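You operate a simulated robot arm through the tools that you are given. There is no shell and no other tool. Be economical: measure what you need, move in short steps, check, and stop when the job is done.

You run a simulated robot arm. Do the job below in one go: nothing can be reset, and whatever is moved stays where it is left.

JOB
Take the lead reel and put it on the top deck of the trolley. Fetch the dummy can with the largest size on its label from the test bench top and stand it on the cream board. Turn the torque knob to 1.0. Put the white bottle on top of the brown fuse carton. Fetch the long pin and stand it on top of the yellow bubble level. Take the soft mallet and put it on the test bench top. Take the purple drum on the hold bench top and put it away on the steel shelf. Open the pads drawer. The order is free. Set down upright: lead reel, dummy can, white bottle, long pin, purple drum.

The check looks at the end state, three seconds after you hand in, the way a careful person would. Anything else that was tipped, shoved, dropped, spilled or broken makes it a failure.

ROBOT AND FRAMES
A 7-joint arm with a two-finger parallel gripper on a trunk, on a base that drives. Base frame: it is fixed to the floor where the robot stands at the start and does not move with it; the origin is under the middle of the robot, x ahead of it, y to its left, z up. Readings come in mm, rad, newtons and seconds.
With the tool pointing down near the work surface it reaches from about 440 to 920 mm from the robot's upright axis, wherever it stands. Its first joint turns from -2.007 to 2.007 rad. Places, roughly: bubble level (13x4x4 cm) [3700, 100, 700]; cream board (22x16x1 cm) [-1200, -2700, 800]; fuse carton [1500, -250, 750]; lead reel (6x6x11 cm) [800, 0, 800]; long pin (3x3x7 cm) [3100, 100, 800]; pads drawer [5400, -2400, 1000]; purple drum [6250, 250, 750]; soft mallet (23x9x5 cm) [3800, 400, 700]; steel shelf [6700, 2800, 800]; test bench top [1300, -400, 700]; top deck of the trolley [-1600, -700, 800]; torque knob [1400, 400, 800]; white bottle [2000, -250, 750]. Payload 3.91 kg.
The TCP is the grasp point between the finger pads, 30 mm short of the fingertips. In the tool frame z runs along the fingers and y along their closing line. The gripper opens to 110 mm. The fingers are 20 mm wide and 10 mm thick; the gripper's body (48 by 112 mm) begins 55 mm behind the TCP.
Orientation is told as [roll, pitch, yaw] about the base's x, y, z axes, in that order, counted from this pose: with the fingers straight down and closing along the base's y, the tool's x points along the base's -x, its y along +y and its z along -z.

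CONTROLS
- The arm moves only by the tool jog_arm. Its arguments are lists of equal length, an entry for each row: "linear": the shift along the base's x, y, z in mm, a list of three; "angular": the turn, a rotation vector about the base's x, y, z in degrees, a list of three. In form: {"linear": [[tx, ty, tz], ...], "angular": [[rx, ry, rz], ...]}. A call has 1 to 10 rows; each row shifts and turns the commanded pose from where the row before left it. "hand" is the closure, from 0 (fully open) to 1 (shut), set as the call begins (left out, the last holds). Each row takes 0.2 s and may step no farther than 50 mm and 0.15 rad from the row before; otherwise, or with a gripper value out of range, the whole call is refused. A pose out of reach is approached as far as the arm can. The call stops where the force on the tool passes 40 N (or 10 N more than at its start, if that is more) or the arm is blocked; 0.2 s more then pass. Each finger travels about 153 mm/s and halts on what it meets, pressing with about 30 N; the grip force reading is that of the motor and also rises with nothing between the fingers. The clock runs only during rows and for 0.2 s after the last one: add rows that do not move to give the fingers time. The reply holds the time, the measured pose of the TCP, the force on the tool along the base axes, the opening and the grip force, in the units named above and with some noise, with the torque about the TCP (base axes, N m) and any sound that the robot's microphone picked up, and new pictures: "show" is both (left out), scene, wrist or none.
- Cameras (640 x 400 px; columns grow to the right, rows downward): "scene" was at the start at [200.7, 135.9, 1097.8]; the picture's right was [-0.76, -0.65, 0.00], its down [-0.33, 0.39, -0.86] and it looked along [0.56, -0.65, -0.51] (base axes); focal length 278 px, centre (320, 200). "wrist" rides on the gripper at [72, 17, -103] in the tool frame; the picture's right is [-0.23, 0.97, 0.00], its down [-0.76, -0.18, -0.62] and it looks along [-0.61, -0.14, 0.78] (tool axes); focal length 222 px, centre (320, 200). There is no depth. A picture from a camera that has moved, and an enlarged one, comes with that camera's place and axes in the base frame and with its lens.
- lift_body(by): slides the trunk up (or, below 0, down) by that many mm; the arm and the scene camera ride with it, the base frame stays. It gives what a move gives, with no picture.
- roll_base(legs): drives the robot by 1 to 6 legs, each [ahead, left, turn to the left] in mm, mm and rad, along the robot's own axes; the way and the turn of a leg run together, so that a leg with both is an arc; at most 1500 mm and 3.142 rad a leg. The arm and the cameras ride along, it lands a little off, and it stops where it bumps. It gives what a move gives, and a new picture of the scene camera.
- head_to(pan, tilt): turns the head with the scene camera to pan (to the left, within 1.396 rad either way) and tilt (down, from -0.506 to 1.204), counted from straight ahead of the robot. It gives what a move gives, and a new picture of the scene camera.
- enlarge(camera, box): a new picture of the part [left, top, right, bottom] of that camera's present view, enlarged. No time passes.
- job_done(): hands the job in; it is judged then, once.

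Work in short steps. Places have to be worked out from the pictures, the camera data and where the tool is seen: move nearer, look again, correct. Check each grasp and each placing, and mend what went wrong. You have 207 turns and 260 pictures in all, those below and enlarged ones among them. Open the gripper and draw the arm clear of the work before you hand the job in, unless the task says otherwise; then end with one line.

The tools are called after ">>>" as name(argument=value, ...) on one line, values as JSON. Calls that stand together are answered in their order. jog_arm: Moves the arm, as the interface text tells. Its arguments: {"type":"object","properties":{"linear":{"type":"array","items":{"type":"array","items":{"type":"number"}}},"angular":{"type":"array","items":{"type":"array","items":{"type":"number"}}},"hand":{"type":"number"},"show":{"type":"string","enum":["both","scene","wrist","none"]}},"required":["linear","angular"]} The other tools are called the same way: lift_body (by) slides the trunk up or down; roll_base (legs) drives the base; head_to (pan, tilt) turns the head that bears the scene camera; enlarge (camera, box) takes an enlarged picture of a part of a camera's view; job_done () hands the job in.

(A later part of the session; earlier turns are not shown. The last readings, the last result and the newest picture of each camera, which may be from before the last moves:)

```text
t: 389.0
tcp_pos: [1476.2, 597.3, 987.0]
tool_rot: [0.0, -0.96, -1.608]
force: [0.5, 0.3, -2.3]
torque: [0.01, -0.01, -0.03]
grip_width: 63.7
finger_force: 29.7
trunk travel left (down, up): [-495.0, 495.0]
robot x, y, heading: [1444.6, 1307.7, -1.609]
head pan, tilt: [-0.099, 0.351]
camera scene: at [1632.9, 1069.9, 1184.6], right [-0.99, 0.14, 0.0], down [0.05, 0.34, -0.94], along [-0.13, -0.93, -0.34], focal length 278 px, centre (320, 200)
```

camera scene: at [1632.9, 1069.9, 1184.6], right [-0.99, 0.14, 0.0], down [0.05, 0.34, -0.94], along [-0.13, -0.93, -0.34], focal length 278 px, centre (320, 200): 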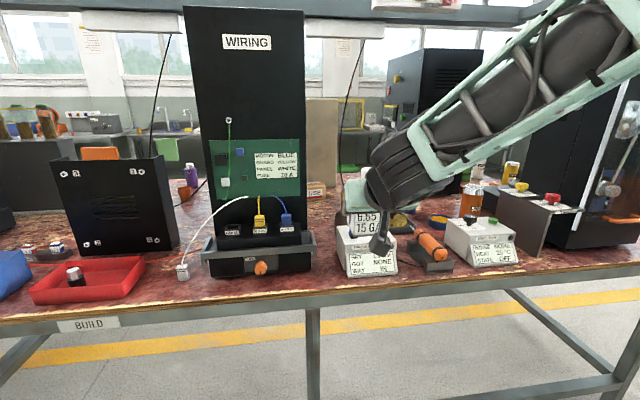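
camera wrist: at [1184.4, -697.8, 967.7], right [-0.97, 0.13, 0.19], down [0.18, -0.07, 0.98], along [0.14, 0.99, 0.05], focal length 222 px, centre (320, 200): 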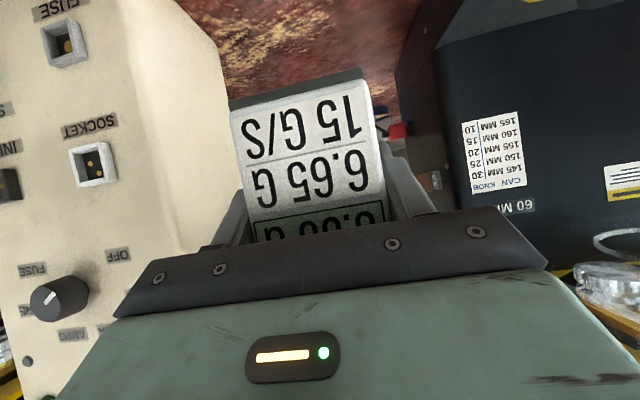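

Square up, shift slightly to -x so the camera can see the carton past the WIRING rig, raise the trunk a bit, and approach.

>>> lift_body(by=100)

>>> roll_base(legs=[[0, -110, 0.038], [330, 0, 0]])

>>> head_to(pan=0.05, tilt=0.5)

```text
t: 390.4
tcp_pos: [1476.5, 597.1, 1087.8]
tool_rot: [0.0, -0.959, -1.608]
force: [-1.4, -1.0, -2.3]
torque: [0.02, 0.03, 0.02]
grip_width: 63.7
finger_force: 30.4
trunk travel left (down, up): [-595.0, 395.0]
robot x, y, heading: [1446.9, 1311.8, -1.61]
head pan, tilt: [-0.099, 0.351]
```

```text
t: 393.3
tcp_pos: [1395.9, 269.4, 1086.9]
tool_rot: [0.001, -0.959, -1.57]
force: [-0.4, -0.6, -1.2]
torque: [0.0, 0.04, -0.03]
grip_width: 63.8
finger_force: 30.0
trunk travel left (down, up): [-595.0, 395.0]
robot x, y, heading: [1336.3, 980.6, -1.571]
head pan, tilt: [-0.099, 0.351]
camera scene: at [1532.0, 748.0, 1284.7], right [-1.0, 0.1, 0.0], down [0.03, 0.34, -0.94], along [-0.09, -0.93, -0.34], focal length 278 px, centre (320, 200)
```

scene: 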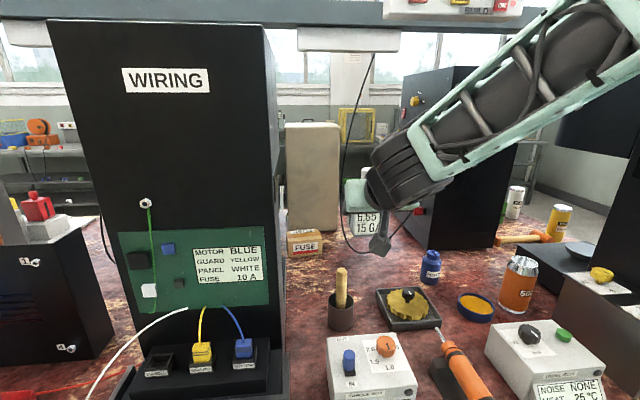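

```text
t: 394.0
tcp_pos: [1393.9, 269.8, 1086.6]
tool_rot: [-0.001, -0.958, -1.568]
force: [0.3, -0.1, -2.0]
torque: [-0.03, 0.01, 0.01]
grip_width: 63.7
finger_force: 29.9
trunk travel left (down, up): [-595.0, 395.0]
robot x, y, heading: [1337.7, 985.1, -1.568]
head pan, tilt: [0.051, 0.499]
camera scene: at [1545.8, 749.8, 1271.0], right [-1.0, -0.05, 0.0], down [-0.02, 0.48, -0.88], along [0.04, -0.88, -0.48], focal length 278 px, centre (320, 200)
```

scene: 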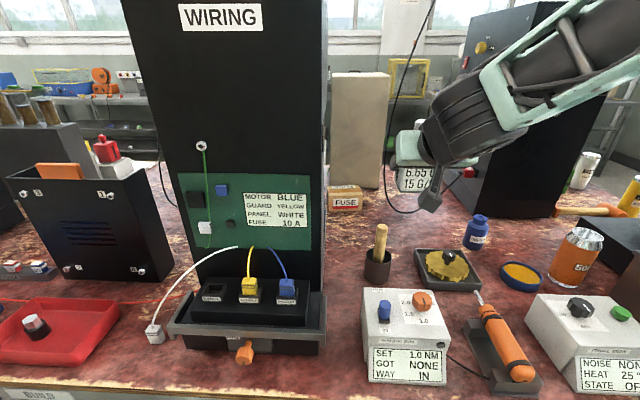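

WIRING column's right face is at x≈1555, cable at x≲1370, carton spans x≈1428..1568. I'll place at x≈1478. Reposition the base to x≈1440.

>>> roll_base(legs=[[0, 100, 0], [130, 0, 0]])

>>> head_to(pan=-0.3, tilt=0.5)

```text
t: 396.1
tcp_pos: [1492.7, 139.4, 1086.3]
tool_rot: [0.0, -0.961, -1.568]
force: [-0.5, 0.4, -1.9]
torque: [-0.02, 0.01, -0.02]
grip_width: 63.9
finger_force: 29.7
trunk travel left (down, up): [-595.0, 395.0]
robot x, y, heading: [1434.9, 852.4, -1.571]
head pan, tilt: [0.051, 0.499]
camera scene: at [1644.7, 619.3, 1271.0], right [-1.0, -0.05, 0.0], down [-0.02, 0.48, -0.88], along [0.04, -0.88, -0.48], focal length 278 px, centre (320, 200)
```

scene: 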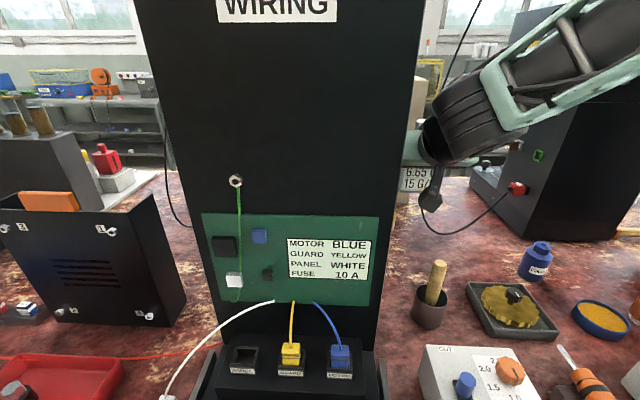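

```text
t: 396.9
tcp_pos: [1493.0, 139.8, 1088.0]
tool_rot: [-0.001, -0.959, -1.57]
force: [0.0, 0.6, -2.0]
torque: [0.02, 0.01, -0.02]
grip_width: 64.3
finger_force: 30.1
trunk travel left (down, up): [-595.0, 395.0]
robot x, y, heading: [1438.1, 857.1, -1.572]
head pan, tilt: [-0.3, 0.499]
camera scene: at [1613.3, 623.3, 1271.0], right [-0.96, 0.3, 0.0], down [0.14, 0.46, -0.88], along [-0.26, -0.84, -0.48], focal length 278 px, centre (320, 200)
```

scene: 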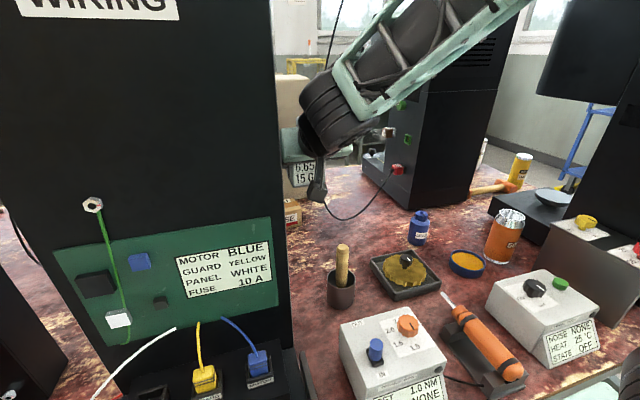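

Shift to x=1478 first (column clearance), then advance half way and check.

>>> jog_arm(linear=[[-15, 0, 0], [0, -45, 0], [0, -45, 0], [0, -45, 0], [0, -45, 0], [0, 0, 0]], angular=[[0, 0, 0], [0, 0, 0], [0, 0, 0], [0, 0, 0], [0, 0, 0], [0, 0, 0]])

```text
t: 398.3
tcp_pos: [1478.0, -41.4, 1087.9]
tool_rot: [0.001, -0.96, -1.569]
force: [0.1, 0.6, -2.1]
torque: [-0.01, -0.01, 0.01]
grip_width: 64.0
finger_force: 30.0
trunk travel left (down, up): [-595.0, 395.0]
robot x, y, heading: [1436.0, 854.0, -1.575]
head pan, tilt: [-0.3, 0.499]
camera scene: at [1613.2, 623.4, 1271.0], right [-0.95, 0.3, 0.0], down [0.14, 0.46, -0.88], along [-0.26, -0.84, -0.48], focal length 278 px, centre (320, 200)
camera wrist: at [1496.1, 86.1, 1087.5], right [0.97, -0.13, 0.19], down [-0.18, 0.07, 0.98], along [-0.14, -0.99, 0.05], focal length 222 px, centre (320, 200)
```

scene: 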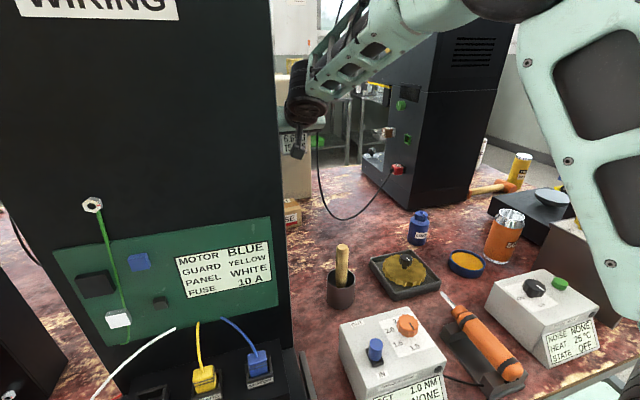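
wrist: 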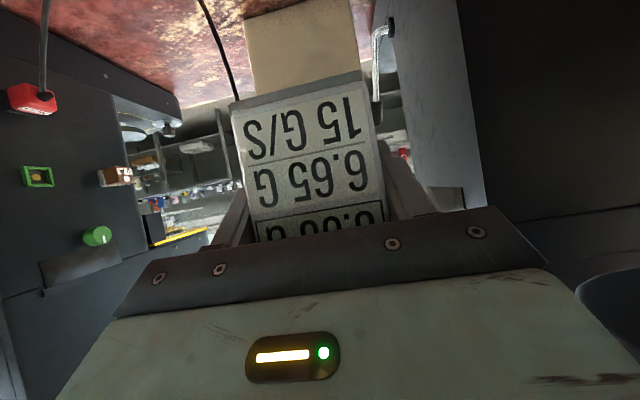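

Clear on both sides. Advance to y≈-205 and lower to z≈930, then look.

>>> jog_arm(linear=[[0, -40, -20], [0, -40, -25], [0, -40, -25], [0, -40, -25], [0, 0, -30], [0, 0, -30], [0, 0, 0]], angular=[[0, 0, 0], [0, 0, 0], [0, 0, 0], [0, 0, 0], [0, 0, 0], [0, 0, 0], [0, 0, 0]])

>>> enlarge(camera="scene", box=[250, 130, 378, 230])

```text
t: 399.9
tcp_pos: [1478.5, -199.9, 930.2]
tool_rot: [0.0, -0.961, -1.569]
force: [-0.9, -0.6, -2.4]
torque: [0.06, 0.0, 0.01]
grip_width: 63.9
finger_force: 30.1
trunk travel left (down, up): [-595.0, 395.0]
robot x, y, heading: [1432.4, 851.3, -1.571]
head pan, tilt: [-0.3, 0.499]
camera scene: at [1613.2, 623.3, 1271.0], right [-0.95, 0.3, 0.0], down [0.14, 0.46, -0.88], along [-0.26, -0.84, -0.48], focal length 278 px, centre (320, 200)
camera wrist: at [1495.6, -73.6, 931.0], right [0.97, -0.13, 0.19], down [-0.18, 0.07, 0.98], along [-0.14, -0.99, 0.05], focal length 222 px, centre (320, 200)
```

scene: 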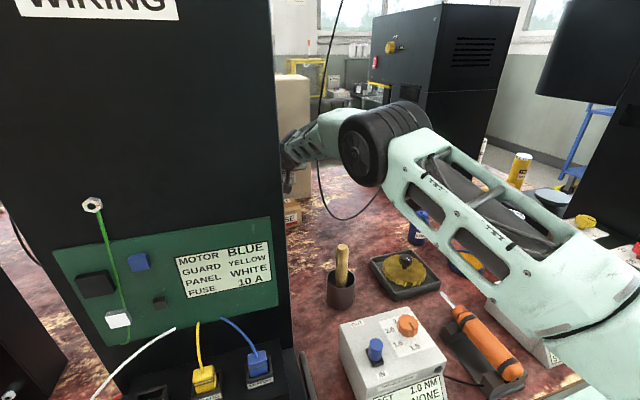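
wrist: 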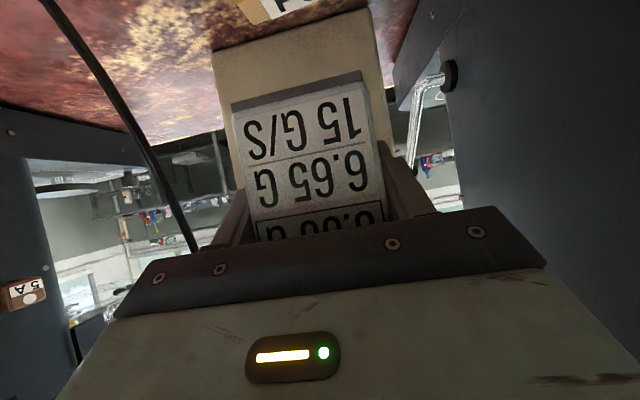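

```text
4.00 times, centred on (314, 180) of scene
camera zoom: at [1613.2, 623.3, 1271.0], right [-0.95, 0.3, 0.0], down [0.14, 0.46, -0.88], along [-0.26, -0.84, -0.48], focal length 1112 px, centre (344, 280)
```

zoom: 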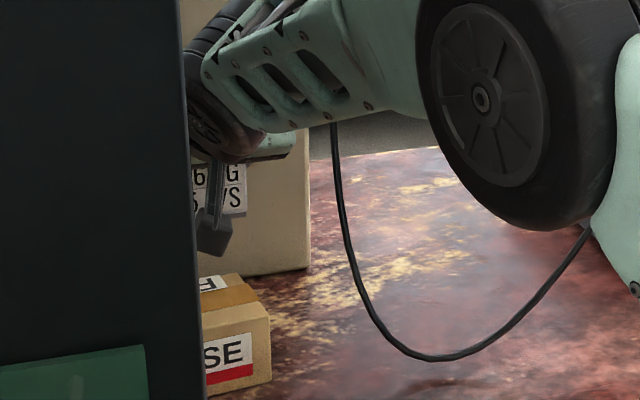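

Carton: x from 1430, y -188..-272, top z≈781. Move to y=-230 and lower towards TCP z≈828.

>>> jog_arm(linear=[[2, -30, -10], [0, 0, -35], [0, 0, -30], [0, 0, 0]], angular=[[0, 0, 0], [0, 0, 0], [0, 0, 0], [0, 0, 0]])

>>> enlarge(camera="scene", box=[250, 130, 378, 230])

```text
t: 400.9
tcp_pos: [1478.4, -231.0, 856.8]
tool_rot: [0.002, -0.961, -1.571]
force: [0.2, 0.0, -0.8]
torque: [-0.01, -0.01, 0.02]
grip_width: 63.7
finger_force: 29.9
trunk travel left (down, up): [-595.0, 395.0]
robot x, y, heading: [1436.9, 853.2, -1.578]
head pan, tilt: [-0.3, 0.499]
camera scene: at [1613.2, 623.3, 1271.0], right [-0.95, 0.3, 0.0], down [0.14, 0.46, -0.88], along [-0.26, -0.84, -0.48], focal length 278 px, centre (320, 200)
camera wrist: at [1497.3, -104.0, 856.9], right [0.97, -0.13, 0.19], down [-0.18, 0.07, 0.98], along [-0.14, -0.99, 0.05], focal length 222 px, centre (320, 200)
```

scene: 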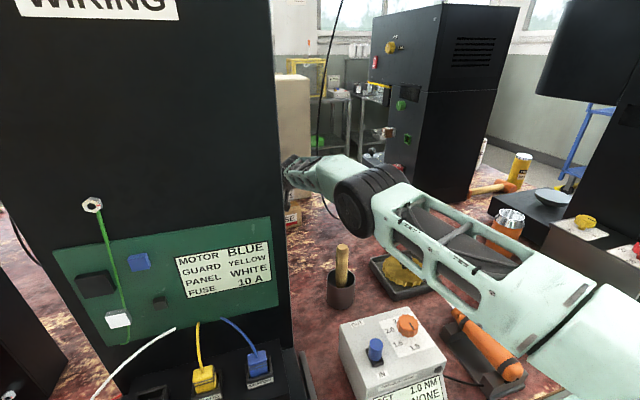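
wrist: 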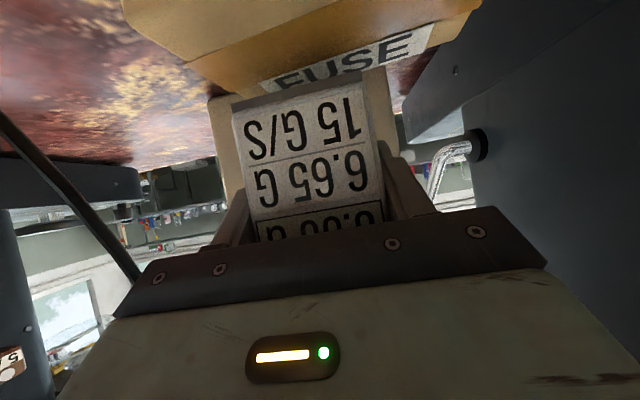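

```text
4.00 times, centred on (314, 180) of scene
camera zoom: at [1613.2, 623.3, 1271.0], right [-0.95, 0.3, 0.0], down [0.14, 0.46, -0.88], along [-0.26, -0.84, -0.48], focal length 1112 px, centre (344, 280)
```

zoom: 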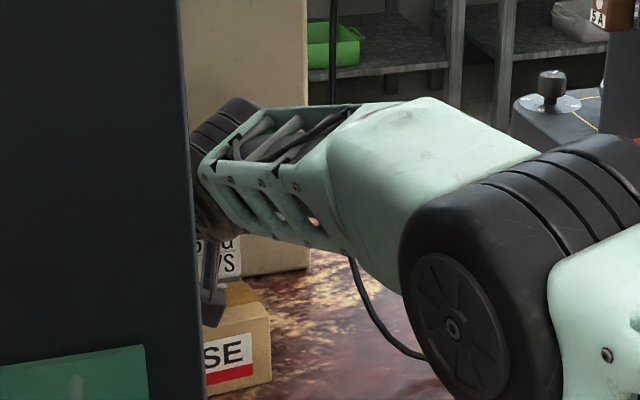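

Over the carton. Lower in small steps to contact.

>>> jog_arm(linear=[[0, 0, -10], [0, 0, -8], [0, 0, -4], [0, 0, -3], [0, 0, 0]], angular=[[0, 0, 0], [0, 0, 0], [0, 0, 0], [0, 0, 0], [0, 0, 0]])

```text
t: 402.1
tcp_pos: [1479.8, -231.3, 837.1]
tool_rot: [0.003, -0.969, -1.569]
force: [-2.5, 0.0, 20.4]
torque: [0.65, 0.23, 0.04]
grip_width: 64.0
finger_force: 30.0
trunk travel left (down, up): [-595.0, 395.0]
robot x, y, heading: [1438.2, 856.5, -1.567]
head pan, tilt: [-0.3, 0.499]
camera scene: at [1613.1, 624.4, 1271.5], right [-0.95, 0.3, 0.0], down [0.14, 0.46, -0.88], along [-0.26, -0.84, -0.48], focal length 278 px, centre (320, 200)
camera wrist: at [1497.1, -104.1, 835.9], right [0.97, -0.13, 0.19], down [-0.18, 0.08, 0.98], along [-0.14, -0.99, 0.06], focal length 222 px, centre (320, 200)
```

scene: 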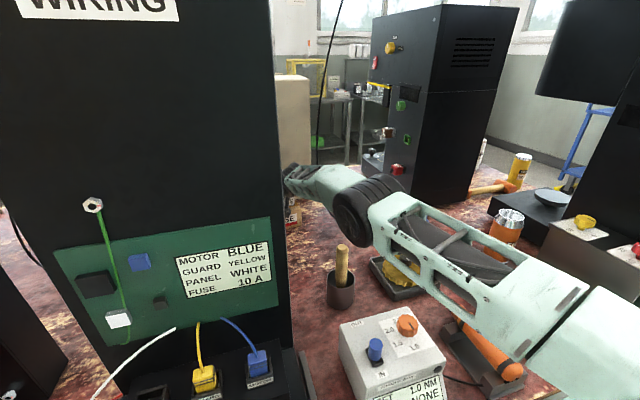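
wrist: 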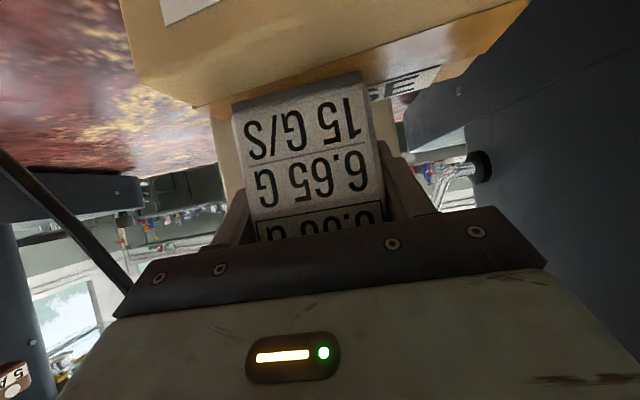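

Contact on the carton. Ease, open to 80 mm, and retreat along the tool axis.

>>> jog_arm(linear=[[0, 0, 3], [0, 0, 0]], angular=[[0, 0, 0], [0, 0, 0]], show="none")

>>> jog_arm(linear=[[0, 0, 0], [0, 0, 0], [0, 0, 0]], angular=[[0, 0, 0], [0, 0, 0], [0, 0, 0]], hand=0.25, show="wrist")

```text
t: 402.7
tcp_pos: [1479.9, -231.2, 836.5]
tool_rot: [0.002, -0.964, -1.569]
force: [-0.9, -6.9, 16.2]
torque: [-0.21, 0.07, 0.02]
grip_width: 63.7
finger_force: 30.2
trunk travel left (down, up): [-595.0, 395.0]
robot x, y, heading: [1431.4, 853.5, -1.573]
head pan, tilt: [-0.3, 0.499]
```

```text
t: 403.5
tcp_pos: [1479.5, -230.5, 833.8]
tool_rot: [0.001, -0.962, -1.569]
force: [-0.6, -0.6, 0.0]
torque: [0.02, 0.06, 0.01]
grip_width: 82.5
finger_force: 0.0
trunk travel left (down, up): [-595.0, 395.0]
robot x, y, heading: [1435.7, 853.7, -1.571]
head pan, tilt: [-0.3, 0.499]
camera wrist: at [1497.1, -103.5, 834.4], right [0.97, -0.13, 0.19], down [-0.18, 0.07, 0.98], along [-0.14, -0.99, 0.05], focal length 222 px, centre (320, 200)
```

wrist: 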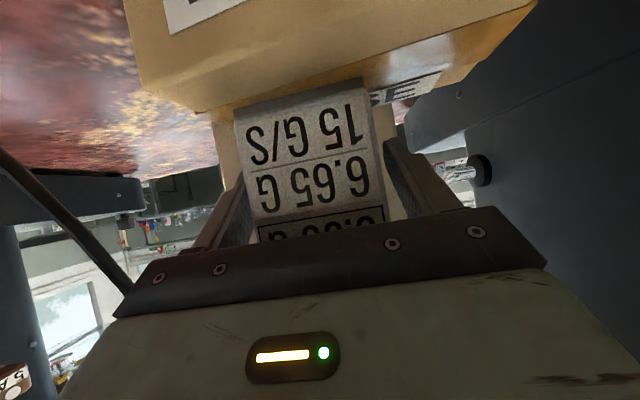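

Bottle released and upright. Retreat along the tool axis.

>>> jog_arm(linear=[[0, 16, 11], [0, 33, 23], [0, 33, 23], [0, 33, 23], [0, 33, 23], [0, 30, 25], [0, 0, 0]], angular=[[0, 0, 0], [0, 0, 0], [0, 0, 0], [0, 0, 0], [0, 0, 0], [0, 0, 0], [0, 0, 0]])

```text
t: 405.1
tcp_pos: [1479.5, -54.2, 963.1]
tool_rot: [0.001, -0.962, -1.566]
force: [-0.2, -0.4, -0.2]
torque: [0.01, -0.01, 0.0]
grip_width: 82.4
finger_force: 0.0
trunk travel left (down, up): [-595.0, 395.0]
robot x, y, heading: [1434.6, 851.9, -1.575]
head pan, tilt: [-0.3, 0.499]
camera scene: at [1613.2, 623.2, 1271.0], right [-0.95, 0.3, 0.0], down [0.14, 0.46, -0.88], along [-0.26, -0.84, -0.48], focal length 278 px, centre (320, 200)
camera wrist: at [1497.0, 73.8, 963.1], right [0.97, -0.13, 0.19], down [-0.18, 0.07, 0.98], along [-0.14, -0.99, 0.05], focal length 222 px, centre (320, 200)
```

scene: 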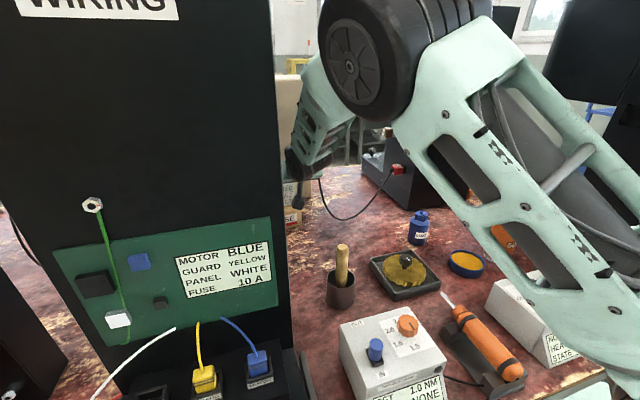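
wrist: 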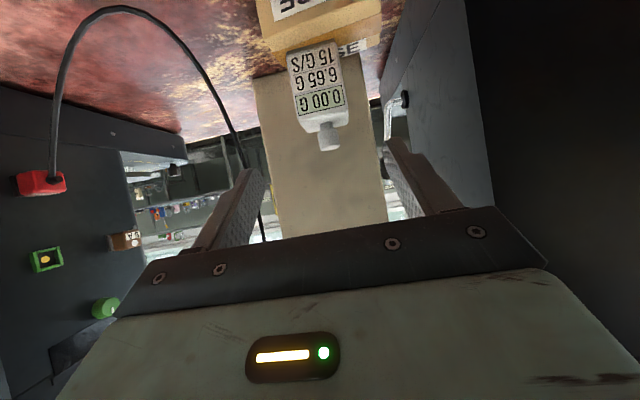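

Bottle stands on the carton. Retract fully, back out, and return the tool to vertical.

>>> jog_arm(linear=[[0, 35, 35], [0, 40, 30], [0, 40, 30], [0, 40, 20], [0, 40, 0], [0, 0, 0]], angular=[[0, 0, 0], [0, 0, 0], [0, 0, 0], [0, 0, 0], [0, 0, 0], [0, 0, 0]], show="none")

>>> roll_base(legs=[[-550, 0, 0]])

>>> jog_arm(linear=[[0, 0, 0], [0, -10, 0], [0, -10, 0], [0, -10, 0], [0, 0, 0], [0, 0, 0], [0, 0, 0], [0, 0, 0]], angular=[[8, 0, 0], [8, 0, 0], [8, 0, 0], [8, 0, 0], [8, 0, 0], [8, 0, 0], [7, 0, 0], [0, 0, 0]], show="none")

```text
t: 406.5
tcp_pos: [1478.4, 141.6, 1077.6]
tool_rot: [0.001, -0.961, -1.569]
force: [-0.6, 0.0, 0.5]
torque: [0.05, -0.01, 0.01]
grip_width: 82.6
finger_force: 0.1
trunk travel left (down, up): [-595.0, 395.0]
robot x, y, heading: [1434.8, 855.8, -1.572]
head pan, tilt: [-0.3, 0.499]
```

```text
t: 409.6
tcp_pos: [1480.8, 688.3, 1076.9]
tool_rot: [0.0, -0.962, -1.567]
force: [0.0, -0.3, 0.1]
torque: [0.02, -0.02, 0.01]
grip_width: 82.4
finger_force: 0.0
trunk travel left (down, up): [-595.0, 395.0]
robot x, y, heading: [1433.8, 1399.5, -1.566]
head pan, tilt: [-0.3, 0.499]
camera scene: at [1613.7, 1171.5, 1271.0], right [-0.96, 0.29, 0.0], down [0.14, 0.46, -0.88], along [-0.26, -0.84, -0.48], focal length 278 px, centre (320, 200)
```

scene: 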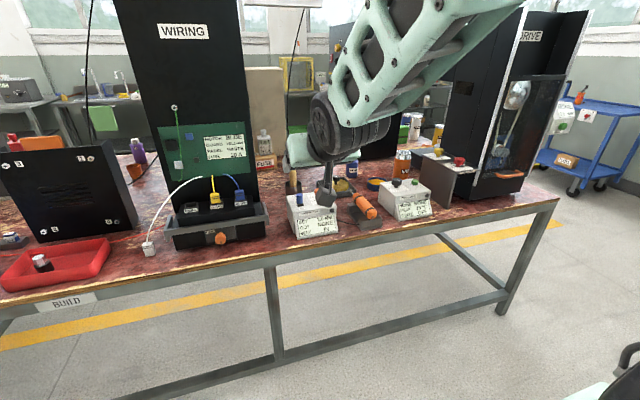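

```text
t: 411.4
tcp_pos: [1481.7, 659.0, 1077.4]
tool_rot: [0.006, 0.0, -1.567]
force: [0.4, -0.3, 0.5]
torque: [-0.01, -0.01, -0.03]
grip_width: 82.4
finger_force: 0.0
trunk travel left (down, up): [-595.0, 395.0]
robot x, y, heading: [1434.0, 1397.7, -1.566]
head pan, tilt: [-0.3, 0.499]
```

Now drive along the left aisle to x≈6100.

>>> roll_base(legs=[[-50, 0, 0], [0, 1500, 0], [0, 1500, 0], [0, 1500, 0]])

>>> head_to(pan=0.2, tilt=0.4)

```text
t: 433.5
tcp_pos: [5980.3, 688.7, 1078.8]
tool_rot: [0.005, -0.002, -1.591]
force: [0.3, 1.3, -0.9]
torque: [0.0, -0.01, 0.02]
grip_width: 82.6
finger_force: 0.0
trunk travel left (down, up): [-595.0, 395.0]
robot x, y, heading: [5950.2, 1429.8, -1.593]
head pan, tilt: [-0.3, 0.499]
camera scene: at [6123.4, 1196.9, 1271.0], right [-0.95, 0.31, 0.0], down [0.15, 0.45, -0.88], along [-0.28, -0.83, -0.48], focal length 278 px, centre (320, 200)
```

scene: 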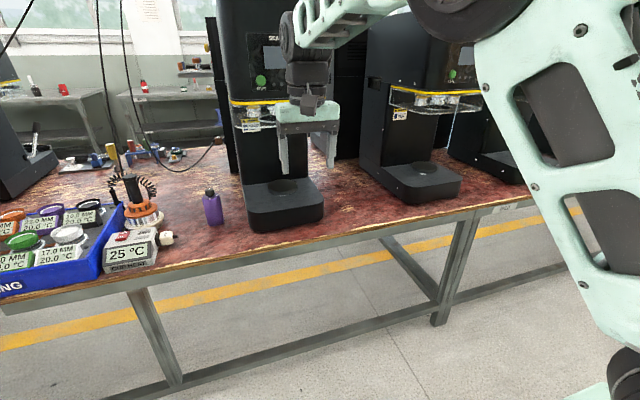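

```text
t: 434.4
tcp_pos: [5978.9, 689.4, 1078.8]
tool_rot: [0.005, -0.001, -1.59]
force: [0.0, -0.4, -0.9]
torque: [-0.01, -0.02, -0.01]
grip_width: 82.4
finger_force: 0.0
trunk travel left (down, up): [-595.0, 395.0]
robot x, y, heading: [5949.8, 1427.9, -1.59]
head pan, tilt: [0.201, 0.4]
camera scene: at [6168.6, 1192.2, 1280.1], right [-0.98, -0.18, 0.0], down [-0.07, 0.38, -0.92], along [0.17, -0.91, -0.39], focal length 278 px, centre (320, 200)
```

scene: 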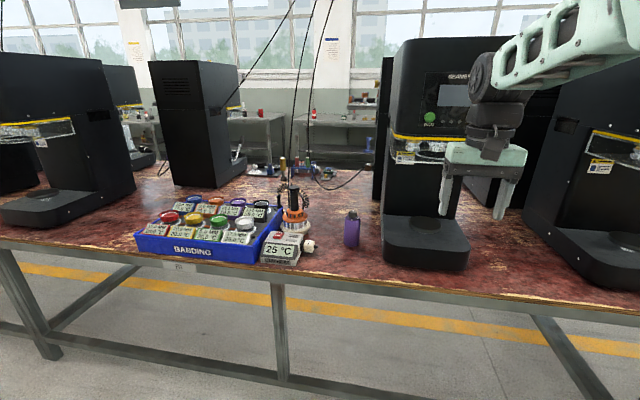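

The purple container at about (6224,253) matches. Zoom in and then approach.

>>> enlarge(camera="scene", box=[270, 180, 398, 280])

>>> roll_base(legs=[[0, 200, 0.02], [400, 0, 0]])

>>> jog_arm(linear=[[0, 0, 0]], angular=[[0, 0, 0]], hand=0, show="wrist")

```text
4.00 times, centred on (334, 230) of scene
camera zoom: at [6168.6, 1192.2, 1280.1], right [-0.98, -0.18, 0.0], down [-0.07, 0.38, -0.92], along [0.17, -0.91, -0.39], focal length 1112 px, centre (264, 80)
```

zoom: 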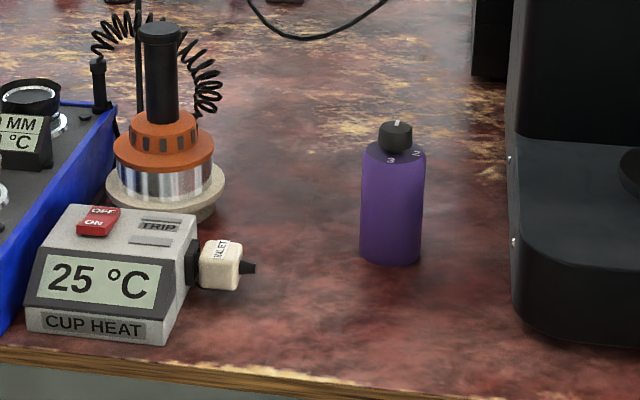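

```text
t: 438.1
tcp_pos: [6195.0, 285.7, 1077.3]
tool_rot: [0.006, 0.0, -1.57]
force: [0.0, 0.5, -0.1]
torque: [0.01, 0.01, -0.02]
grip_width: 82.5
finger_force: 0.0
trunk travel left (down, up): [-595.0, 395.0]
robot x, y, heading: [6150.9, 1027.6, -1.568]
head pan, tilt: [0.201, 0.4]
camera scene: at [6372.9, 794.3, 1280.1], right [-0.98, -0.2, 0.0], down [-0.08, 0.38, -0.92], along [0.18, -0.9, -0.39], focal length 278 px, centre (320, 200)
```

scene: 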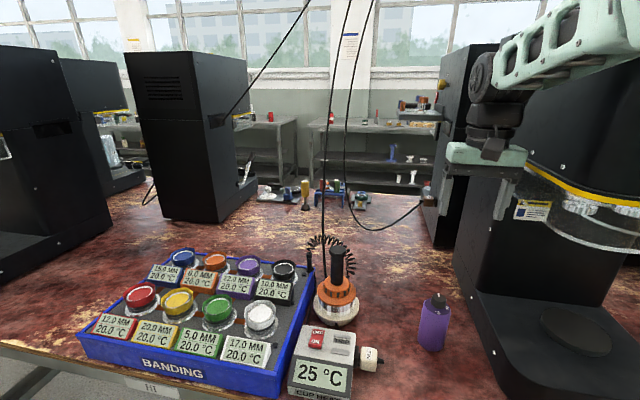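

```text
t: 438.5
tcp_pos: [6195.4, 286.4, 1077.8]
tool_rot: [0.005, 0.0, -1.569]
force: [0.5, 0.6, 0.5]
torque: [0.01, -0.01, 0.01]
grip_width: 110.1
finger_force: 0.0
trunk travel left (down, up): [-595.0, 395.0]
robot x, y, heading: [6150.1, 1027.8, -1.568]
head pan, tilt: [0.201, 0.4]
camera wrist: at [6212.3, 359.2, 1181.2], right [0.97, -0.23, 0.01], down [-0.18, -0.76, 0.62], along [-0.14, -0.61, -0.78], focal length 222 px, centre (320, 200)
```

wrist: 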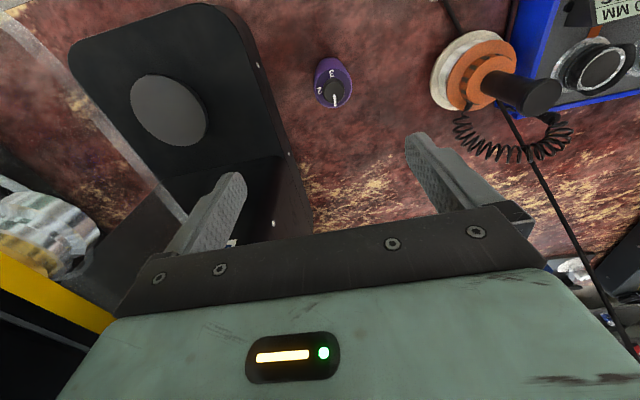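

Drum axis ≈(6214,277), height ~130. Descend over it in stages.

>>> jog_arm(linear=[[19, -9, -30], [0, 0, -45], [0, 0, -45], [0, 0, -45], [0, 0, 0]], angular=[[0, 0, 0], [0, 0, 0], [0, 0, 0], [0, 0, 0], [0, 0, 0]])

```text
t: 439.7
tcp_pos: [6214.0, 278.1, 912.3]
tool_rot: [0.007, -0.003, -1.569]
force: [0.1, 1.0, -0.2]
torque: [-0.01, 0.0, -0.02]
grip_width: 110.0
finger_force: 0.1
trunk travel left (down, up): [-595.0, 395.0]
robot x, y, heading: [6148.3, 1025.7, -1.575]
head pan, tilt: [0.201, 0.4]
camera scene: at [6372.9, 794.4, 1280.2], right [-0.98, -0.2, 0.0], down [-0.08, 0.38, -0.92], along [0.18, -0.9, -0.39], focal length 278 px, centre (320, 200)
camera wrist: at [6231.9, 350.8, 1016.0], right [0.97, -0.23, 0.01], down [-0.18, -0.76, 0.62], along [-0.14, -0.61, -0.78], focal length 222 px, centre (320, 200)
```

scene: 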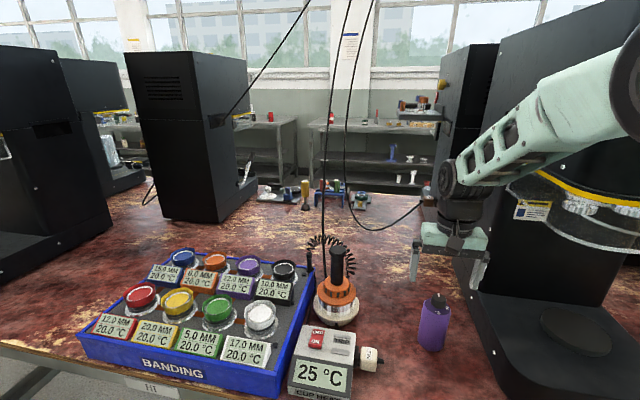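
wrist: 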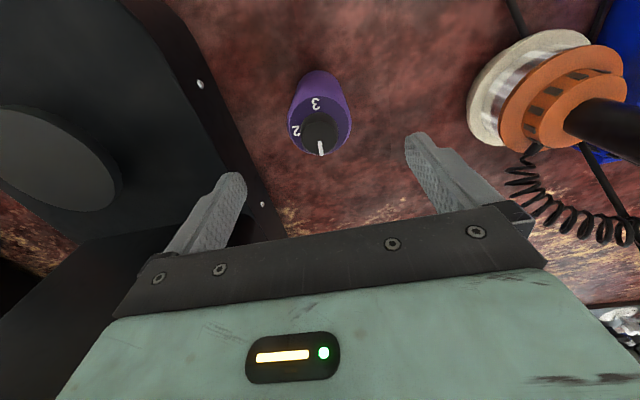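

>>> jog_arm(linear=[[2, 3, -40], [0, 0, -40], [0, 0, -27], [0, 0, 0]], angular=[[0, 0, 0], [0, 0, 0], [0, 0, 0], [0, 0, 0]], show="wrist")

>>> jog_arm(linear=[[0, 0, 0], [0, 0, 0], [0, 0, 0], [0, 0, 0]], angular=[[0, 0, 0], [0, 0, 0], [0, 0, 0], [0, 0, 0]], hand=1, show="wrist")

```text
t: 440.7
tcp_pos: [6215.9, 280.6, 805.8]
tool_rot: [0.006, -0.001, -1.571]
force: [-0.6, -0.2, 0.5]
torque: [0.01, 0.03, -0.01]
grip_width: 109.8
finger_force: 0.1
trunk travel left (down, up): [-595.0, 395.0]
robot x, y, heading: [6148.6, 1030.7, -1.572]
head pan, tilt: [0.201, 0.4]
camera wrist: at [6233.6, 353.4, 908.8], right [0.97, -0.23, 0.01], down [-0.18, -0.76, 0.62], along [-0.14, -0.61, -0.78], focal length 222 px, centre (320, 200)
```

wrist: 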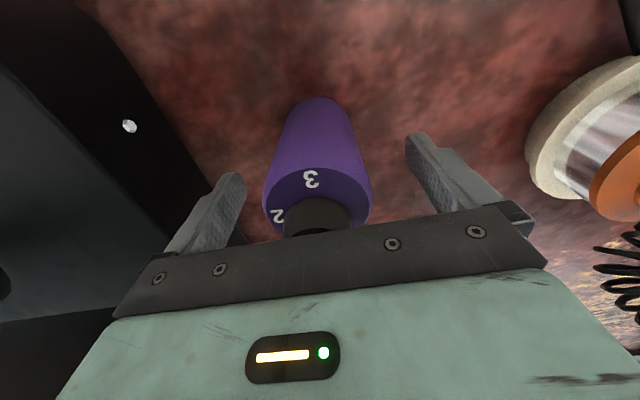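

```text
t: 441.7
tcp_pos: [6216.1, 279.9, 805.8]
tool_rot: [0.006, -0.002, -1.569]
force: [0.0, -0.8, 1.2]
torque: [0.0, 0.15, 0.06]
grip_width: 57.0
finger_force: 29.8
trunk travel left (down, up): [-595.0, 395.0]
robot x, y, heading: [6151.5, 1028.1, -1.572]
head pan, tilt: [0.201, 0.4]
camera wrist: at [6233.5, 353.3, 909.2], right [0.97, -0.23, 0.01], down [-0.18, -0.76, 0.62], along [-0.14, -0.61, -0.78], focal length 222 px, centre (320, 200)
```

wrist: 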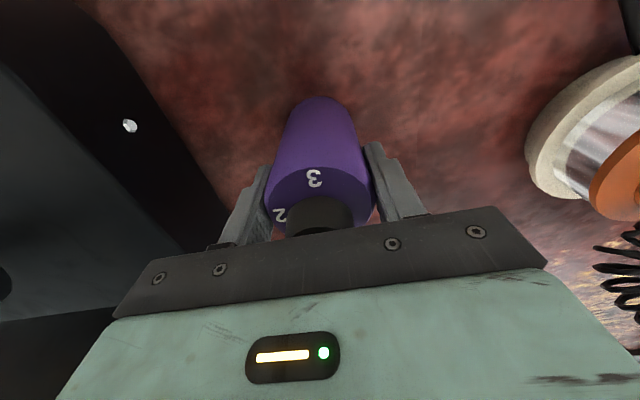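

Gripped. Lift, back out and turn toward the steel shelf.

>>> jog_arm(linear=[[0, 0, 20], [0, 0, 45], [0, 0, 45], [0, 0, 45], [0, 0, 45], [0, 0, 45], [0, 0, 0]], angular=[[0, 0, 0], [0, 0, 0], [0, 0, 0], [0, 0, 0], [0, 0, 0], [0, 0, 0], [0, 0, 0]], show="wrist")

>>> roll_base(legs=[[-500, 0, 0], [0, 0, 3.14]])

>>> head_to(pan=-0.3, tilt=0.3)

```text
t: 443.3
tcp_pos: [6215.2, 282.2, 1051.4]
tool_rot: [0.005, 0.0, -1.568]
force: [-0.1, 0.1, -1.0]
torque: [-0.02, -0.02, -0.02]
grip_width: 56.7
finger_force: 29.8
trunk travel left (down, up): [-595.0, 395.0]
robot x, y, heading: [6146.9, 1031.4, -1.568]
head pan, tilt: [0.201, 0.4]
camera wrist: at [6233.8, 354.6, 1154.7], right [0.97, -0.23, 0.01], down [-0.18, -0.76, 0.62], along [-0.14, -0.61, -0.78], focal length 222 px, centre (320, 200)
```

wrist: 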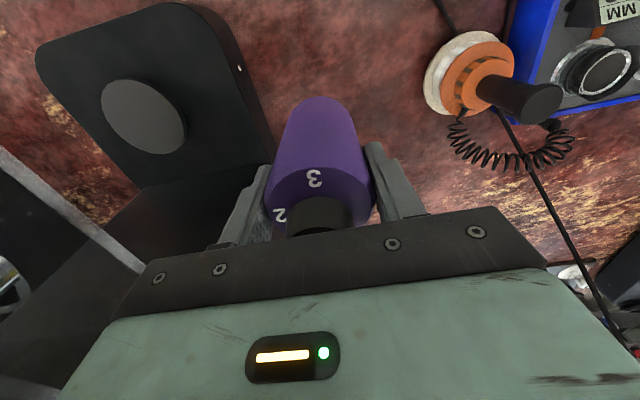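

```text
t: 453.7
tcp_pos: [6069.4, 2278.9, 1050.9]
tool_rot: [0.004, 0.0, 1.589]
force: [0.5, -0.9, -1.2]
torque: [0.0, -0.01, -0.01]
grip_width: 56.8
finger_force: 29.7
trunk travel left (down, up): [-595.0, 395.0]
robot x, y, heading: [6149.3, 1532.0, 1.585]
head pan, tilt: [0.201, 0.4]
camera scene: at [5921.4, 1761.7, 1280.1], right [0.98, 0.22, 0.0], down [0.08, -0.38, -0.92], along [-0.2, 0.9, -0.39], focal length 278 px, centre (320, 200)
```

scene: 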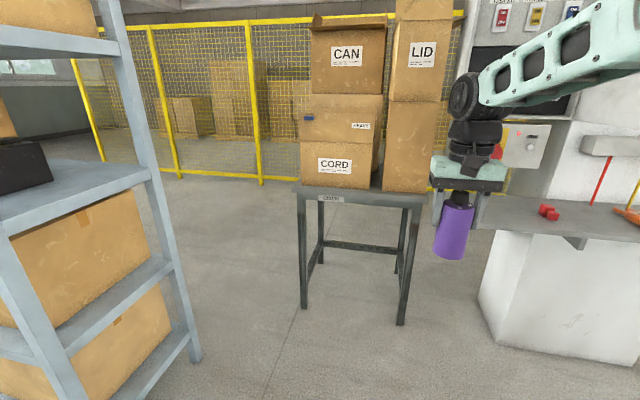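

```text
t: 454.6
tcp_pos: [6069.8, 2277.5, 1051.0]
tool_rot: [0.006, 0.0, 1.59]
force: [0.0, 0.1, -1.2]
torque: [-0.01, -0.01, 0.02]
grip_width: 57.1
finger_force: 30.1
trunk travel left (down, up): [-595.0, 395.0]
robot x, y, heading: [6148.5, 1533.7, 1.592]
head pan, tilt: [-0.3, 0.3]
camera scene: at [5967.4, 1761.0, 1289.4], right [0.96, -0.28, 0.0], down [-0.08, -0.28, -0.96], along [0.26, 0.92, -0.3], focal length 278 px, centre (320, 200)
```

scene: 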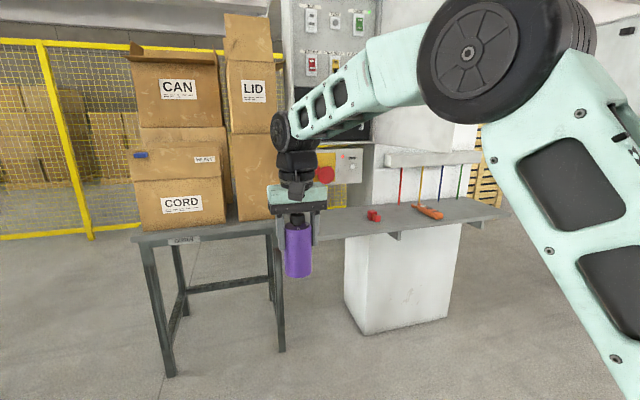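

The steel shelf is the grey ledge on the white machine at about (6700,2850). Move over to it for a better look.

>>> roll_base(legs=[[0, -550, -0.02]])

>>> head_to(pan=-0.05, tilt=0.4)

```text
t: 457.8
tcp_pos: [6630.9, 2284.9, 1050.7]
tool_rot: [0.005, -0.001, 1.568]
force: [-0.1, 0.3, -1.0]
torque: [-0.02, 0.01, -0.01]
grip_width: 57.0
finger_force: 30.1
trunk travel left (down, up): [-595.0, 395.0]
robot x, y, heading: [6694.3, 1536.6, 1.569]
head pan, tilt: [-0.3, 0.3]
camera scene: at [6517.5, 1768.9, 1289.4], right [0.95, -0.3, 0.0], down [-0.09, -0.28, -0.96], along [0.29, 0.91, -0.3], focal length 278 px, centre (320, 200)
```

scene: 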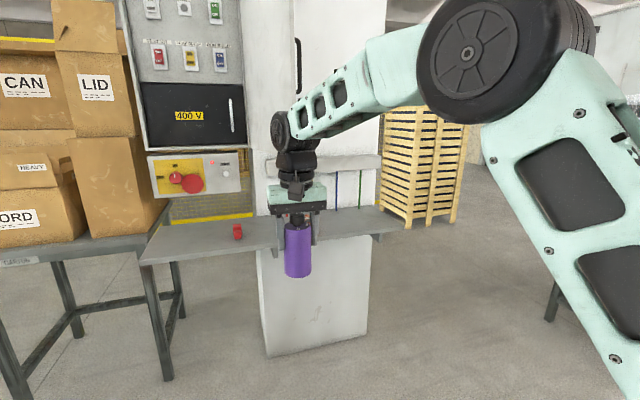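

```text
t: 458.5
tcp_pos: [6632.1, 2284.4, 1049.9]
tool_rot: [0.006, -0.001, 1.567]
force: [0.0, -0.8, -1.9]
torque: [-0.02, -0.01, 0.02]
grip_width: 57.0
finger_force: 30.2
trunk travel left (down, up): [-595.0, 395.0]
robot x, y, heading: [6693.5, 1537.2, 1.571]
head pan, tilt: [-0.051, 0.4]
camera scene: at [6494.6, 1772.4, 1280.1], right [1.0, -0.06, 0.0], down [-0.02, -0.39, -0.92], along [0.05, 0.92, -0.39], focal length 278 px, centre (320, 200)
```

scene: 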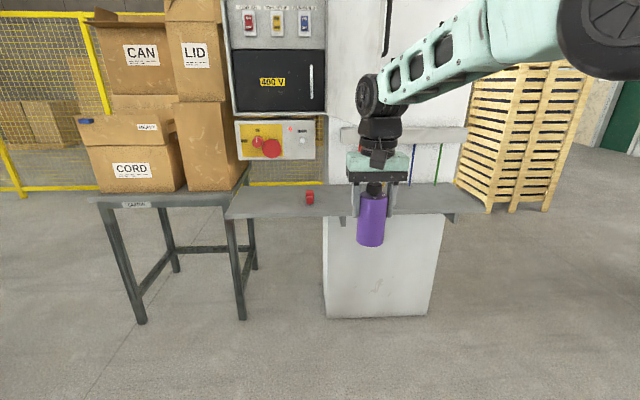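

Shelf: x 6220–7080, y 2660–2947, z≈845; a free spot at (6632,2760) between red clip and orange item. Drive ahead.

>>> roll_base(legs=[[430, 0, 0]])

>>> head_to(pan=-0.15, tilt=0.5)

>>> jog_arm(linear=[[0, 0, 0]], angular=[[0, 0, 0]], show="wrist")

```text
t: 461.1
tcp_pos: [6627.2, 2706.6, 1050.4]
tool_rot: [0.007, -0.001, 1.573]
force: [-27.3, -12.0, -2.5]
torque: [1.19, -2.68, -0.02]
grip_width: 57.1
finger_force: 29.6
trunk travel left (down, up): [-595.0, 395.0]
robot x, y, heading: [6695.5, 1958.8, 1.565]
head pan, tilt: [-0.051, 0.4]
camera scene: at [6493.8, 2196.6, 1280.0], right [1.0, -0.05, 0.0], down [-0.02, -0.39, -0.92], along [0.05, 0.92, -0.39], focal length 278 px, centre (320, 200)
```

scene: 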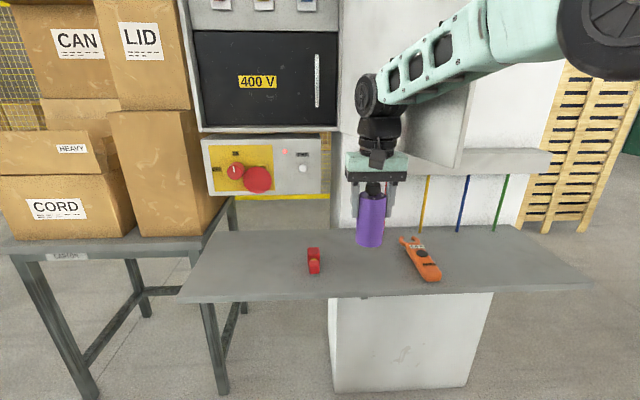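

```text
t: 461.8
tcp_pos: [6625.6, 2707.2, 1049.6]
tool_rot: [0.01, 0.0, 1.575]
force: [-10.0, -4.6, 1.0]
torque: [0.48, -1.1, -0.01]
grip_width: 56.6
finger_force: 30.1
trunk travel left (down, up): [-595.0, 395.0]
robot x, y, heading: [6694.8, 1962.0, 1.567]
head pan, tilt: [-0.15, 0.499]
camera scene: at [6503.5, 2194.2, 1271.0], right [0.99, -0.15, 0.0], down [-0.07, -0.47, -0.88], along [0.13, 0.87, -0.48], focal length 278 px, centre (320, 200)
```

scene: 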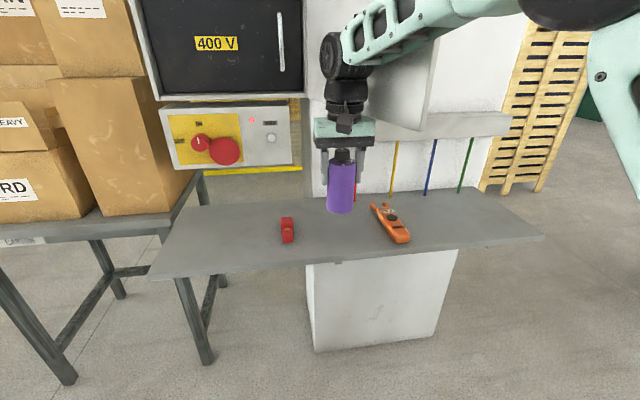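

```text
t: 462.2
tcp_pos: [6625.4, 2707.2, 1051.4]
tool_rot: [0.008, -0.001, 1.574]
force: [-12.5, -4.2, 0.1]
torque: [0.59, -1.31, -0.02]
grip_width: 57.4
finger_force: 30.3
trunk travel left (down, up): [-595.0, 395.0]
robot x, y, heading: [6694.9, 1960.9, 1.571]
head pan, tilt: [-0.15, 0.499]
camera wrist: at [6611.8, 2635.5, 1154.5], right [-0.97, 0.22, 0.01], down [0.18, 0.76, 0.62], along [0.13, 0.61, -0.78], focal length 222 px, centre (320, 200)
```

wrist: 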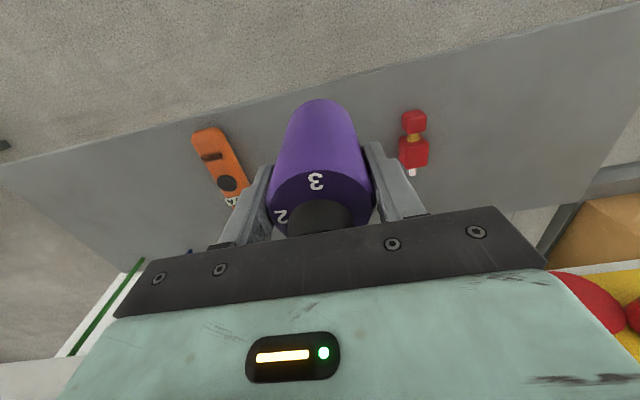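

Side contact: the wrist touches the white plate protruding at right (z≈1150). Move away in -x and back.

>>> jog_arm(linear=[[-10, -10, 0], [-15, -15, 0], [-15, -15, 0], [0, 0, 0]], angular=[[0, 0, 0], [0, 0, 0], [0, 0, 0], [0, 0, 0]], show="scene")

>>> enlarge(camera="scene", box=[280, 0, 540, 200])

```text
t: 463.2
tcp_pos: [6587.4, 2668.5, 1048.7]
tool_rot: [0.008, 0.001, 1.572]
force: [0.6, -0.2, -2.5]
torque: [-0.01, 0.02, -0.02]
grip_width: 56.7
finger_force: 30.0
trunk travel left (down, up): [-595.0, 395.0]
robot x, y, heading: [6695.2, 1959.3, 1.568]
head pan, tilt: [-0.15, 0.499]
camera scene: at [6504.2, 2194.6, 1271.0], right [0.99, -0.15, 0.0], down [-0.07, -0.47, -0.88], along [0.13, 0.87, -0.48], focal length 278 px, centre (320, 200)
```

scene: 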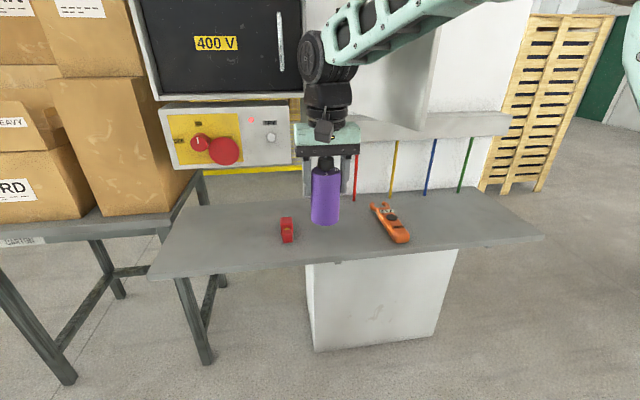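

```text
2.00 times, centred on (410, 100) of scene
camera zoom: at [6504.2, 2194.6, 1271.0], right [0.99, -0.15, 0.0], down [-0.07, -0.47, -0.88], along [0.13, 0.87, -0.48], focal length 556 px, centre (140, 400)
```

zoom: 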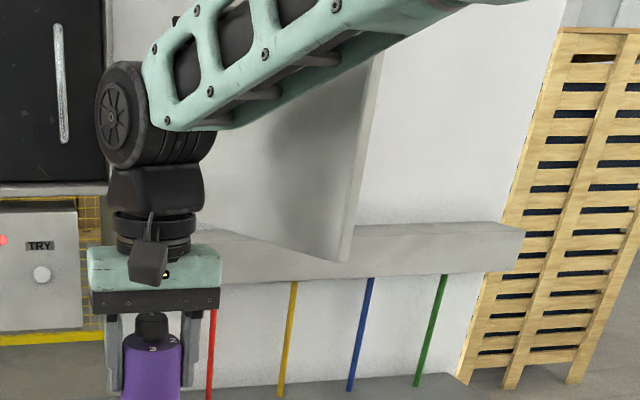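

The white plate is fixed; its lower edge is at z≈1150 right of x≈6665. I'll place the drum at (6582,2740), left of it, opening the fingers only partly.

>>> jog_arm(linear=[[-3, 25, 0], [-2, 25, 0], [0, 22, -20], [0, 0, -40], [0, 0, -30], [0, 0, 0]], angular=[[0, 0, 0], [0, 0, 0], [0, 0, 0], [0, 0, 0], [0, 0, 0], [0, 0, 0]])

```text
t: 464.6
tcp_pos: [6582.5, 2738.9, 960.5]
tool_rot: [0.009, -0.001, 1.573]
force: [-0.4, 0.1, -1.5]
torque: [0.01, 0.01, -0.03]
grip_width: 56.8
finger_force: 29.9
trunk travel left (down, up): [-595.0, 395.0]
robot x, y, heading: [6689.5, 1963.4, 1.568]
head pan, tilt: [-0.15, 0.499]
camera scene: at [6504.1, 2194.6, 1271.0], right [0.99, -0.15, 0.0], down [-0.07, -0.47, -0.88], along [0.13, 0.87, -0.48], focal length 278 px, centre (320, 200)
camera wrist: at [6567.8, 2667.8, 1064.3], right [-0.97, 0.22, 0.01], down [0.18, 0.76, 0.62], along [0.13, 0.61, -0.78], focal length 222 px, centre (320, 200)
```

scene: 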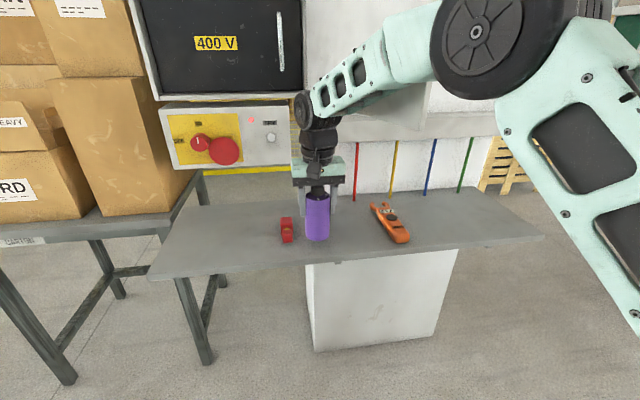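
wrist: 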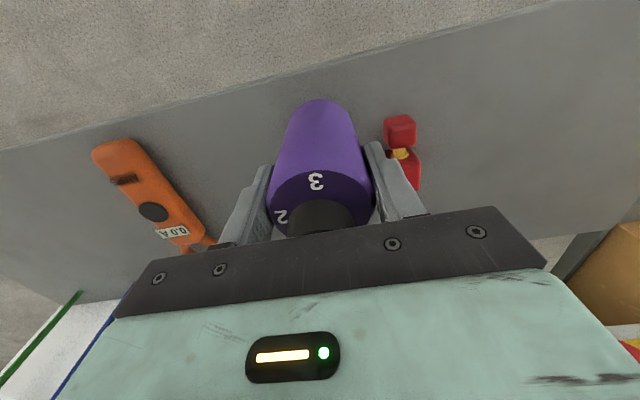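

>>> jog_arm(linear=[[6, 0, -12], [0, 0, -6], [0, 0, -5], [0, 0, -4], [0, 0, -4], [0, 0, -4], [0, 0, -4]], angular=[[0, 0, 0], [0, 0, 0], [0, 0, 0], [0, 0, 0], [0, 0, 0], [0, 0, 0], [0, 0, 0]], show="none")

```text
t: 466.2
tcp_pos: [6588.5, 2740.7, 924.6]
tool_rot: [0.012, -0.007, 1.575]
force: [0.9, -0.6, 23.9]
torque: [-0.03, -0.71, 0.13]
grip_width: 57.2
finger_force: 29.7
trunk travel left (down, up): [-595.0, 395.0]
robot x, y, heading: [6696.6, 1959.1, 1.57]
head pan, tilt: [-0.15, 0.499]
```

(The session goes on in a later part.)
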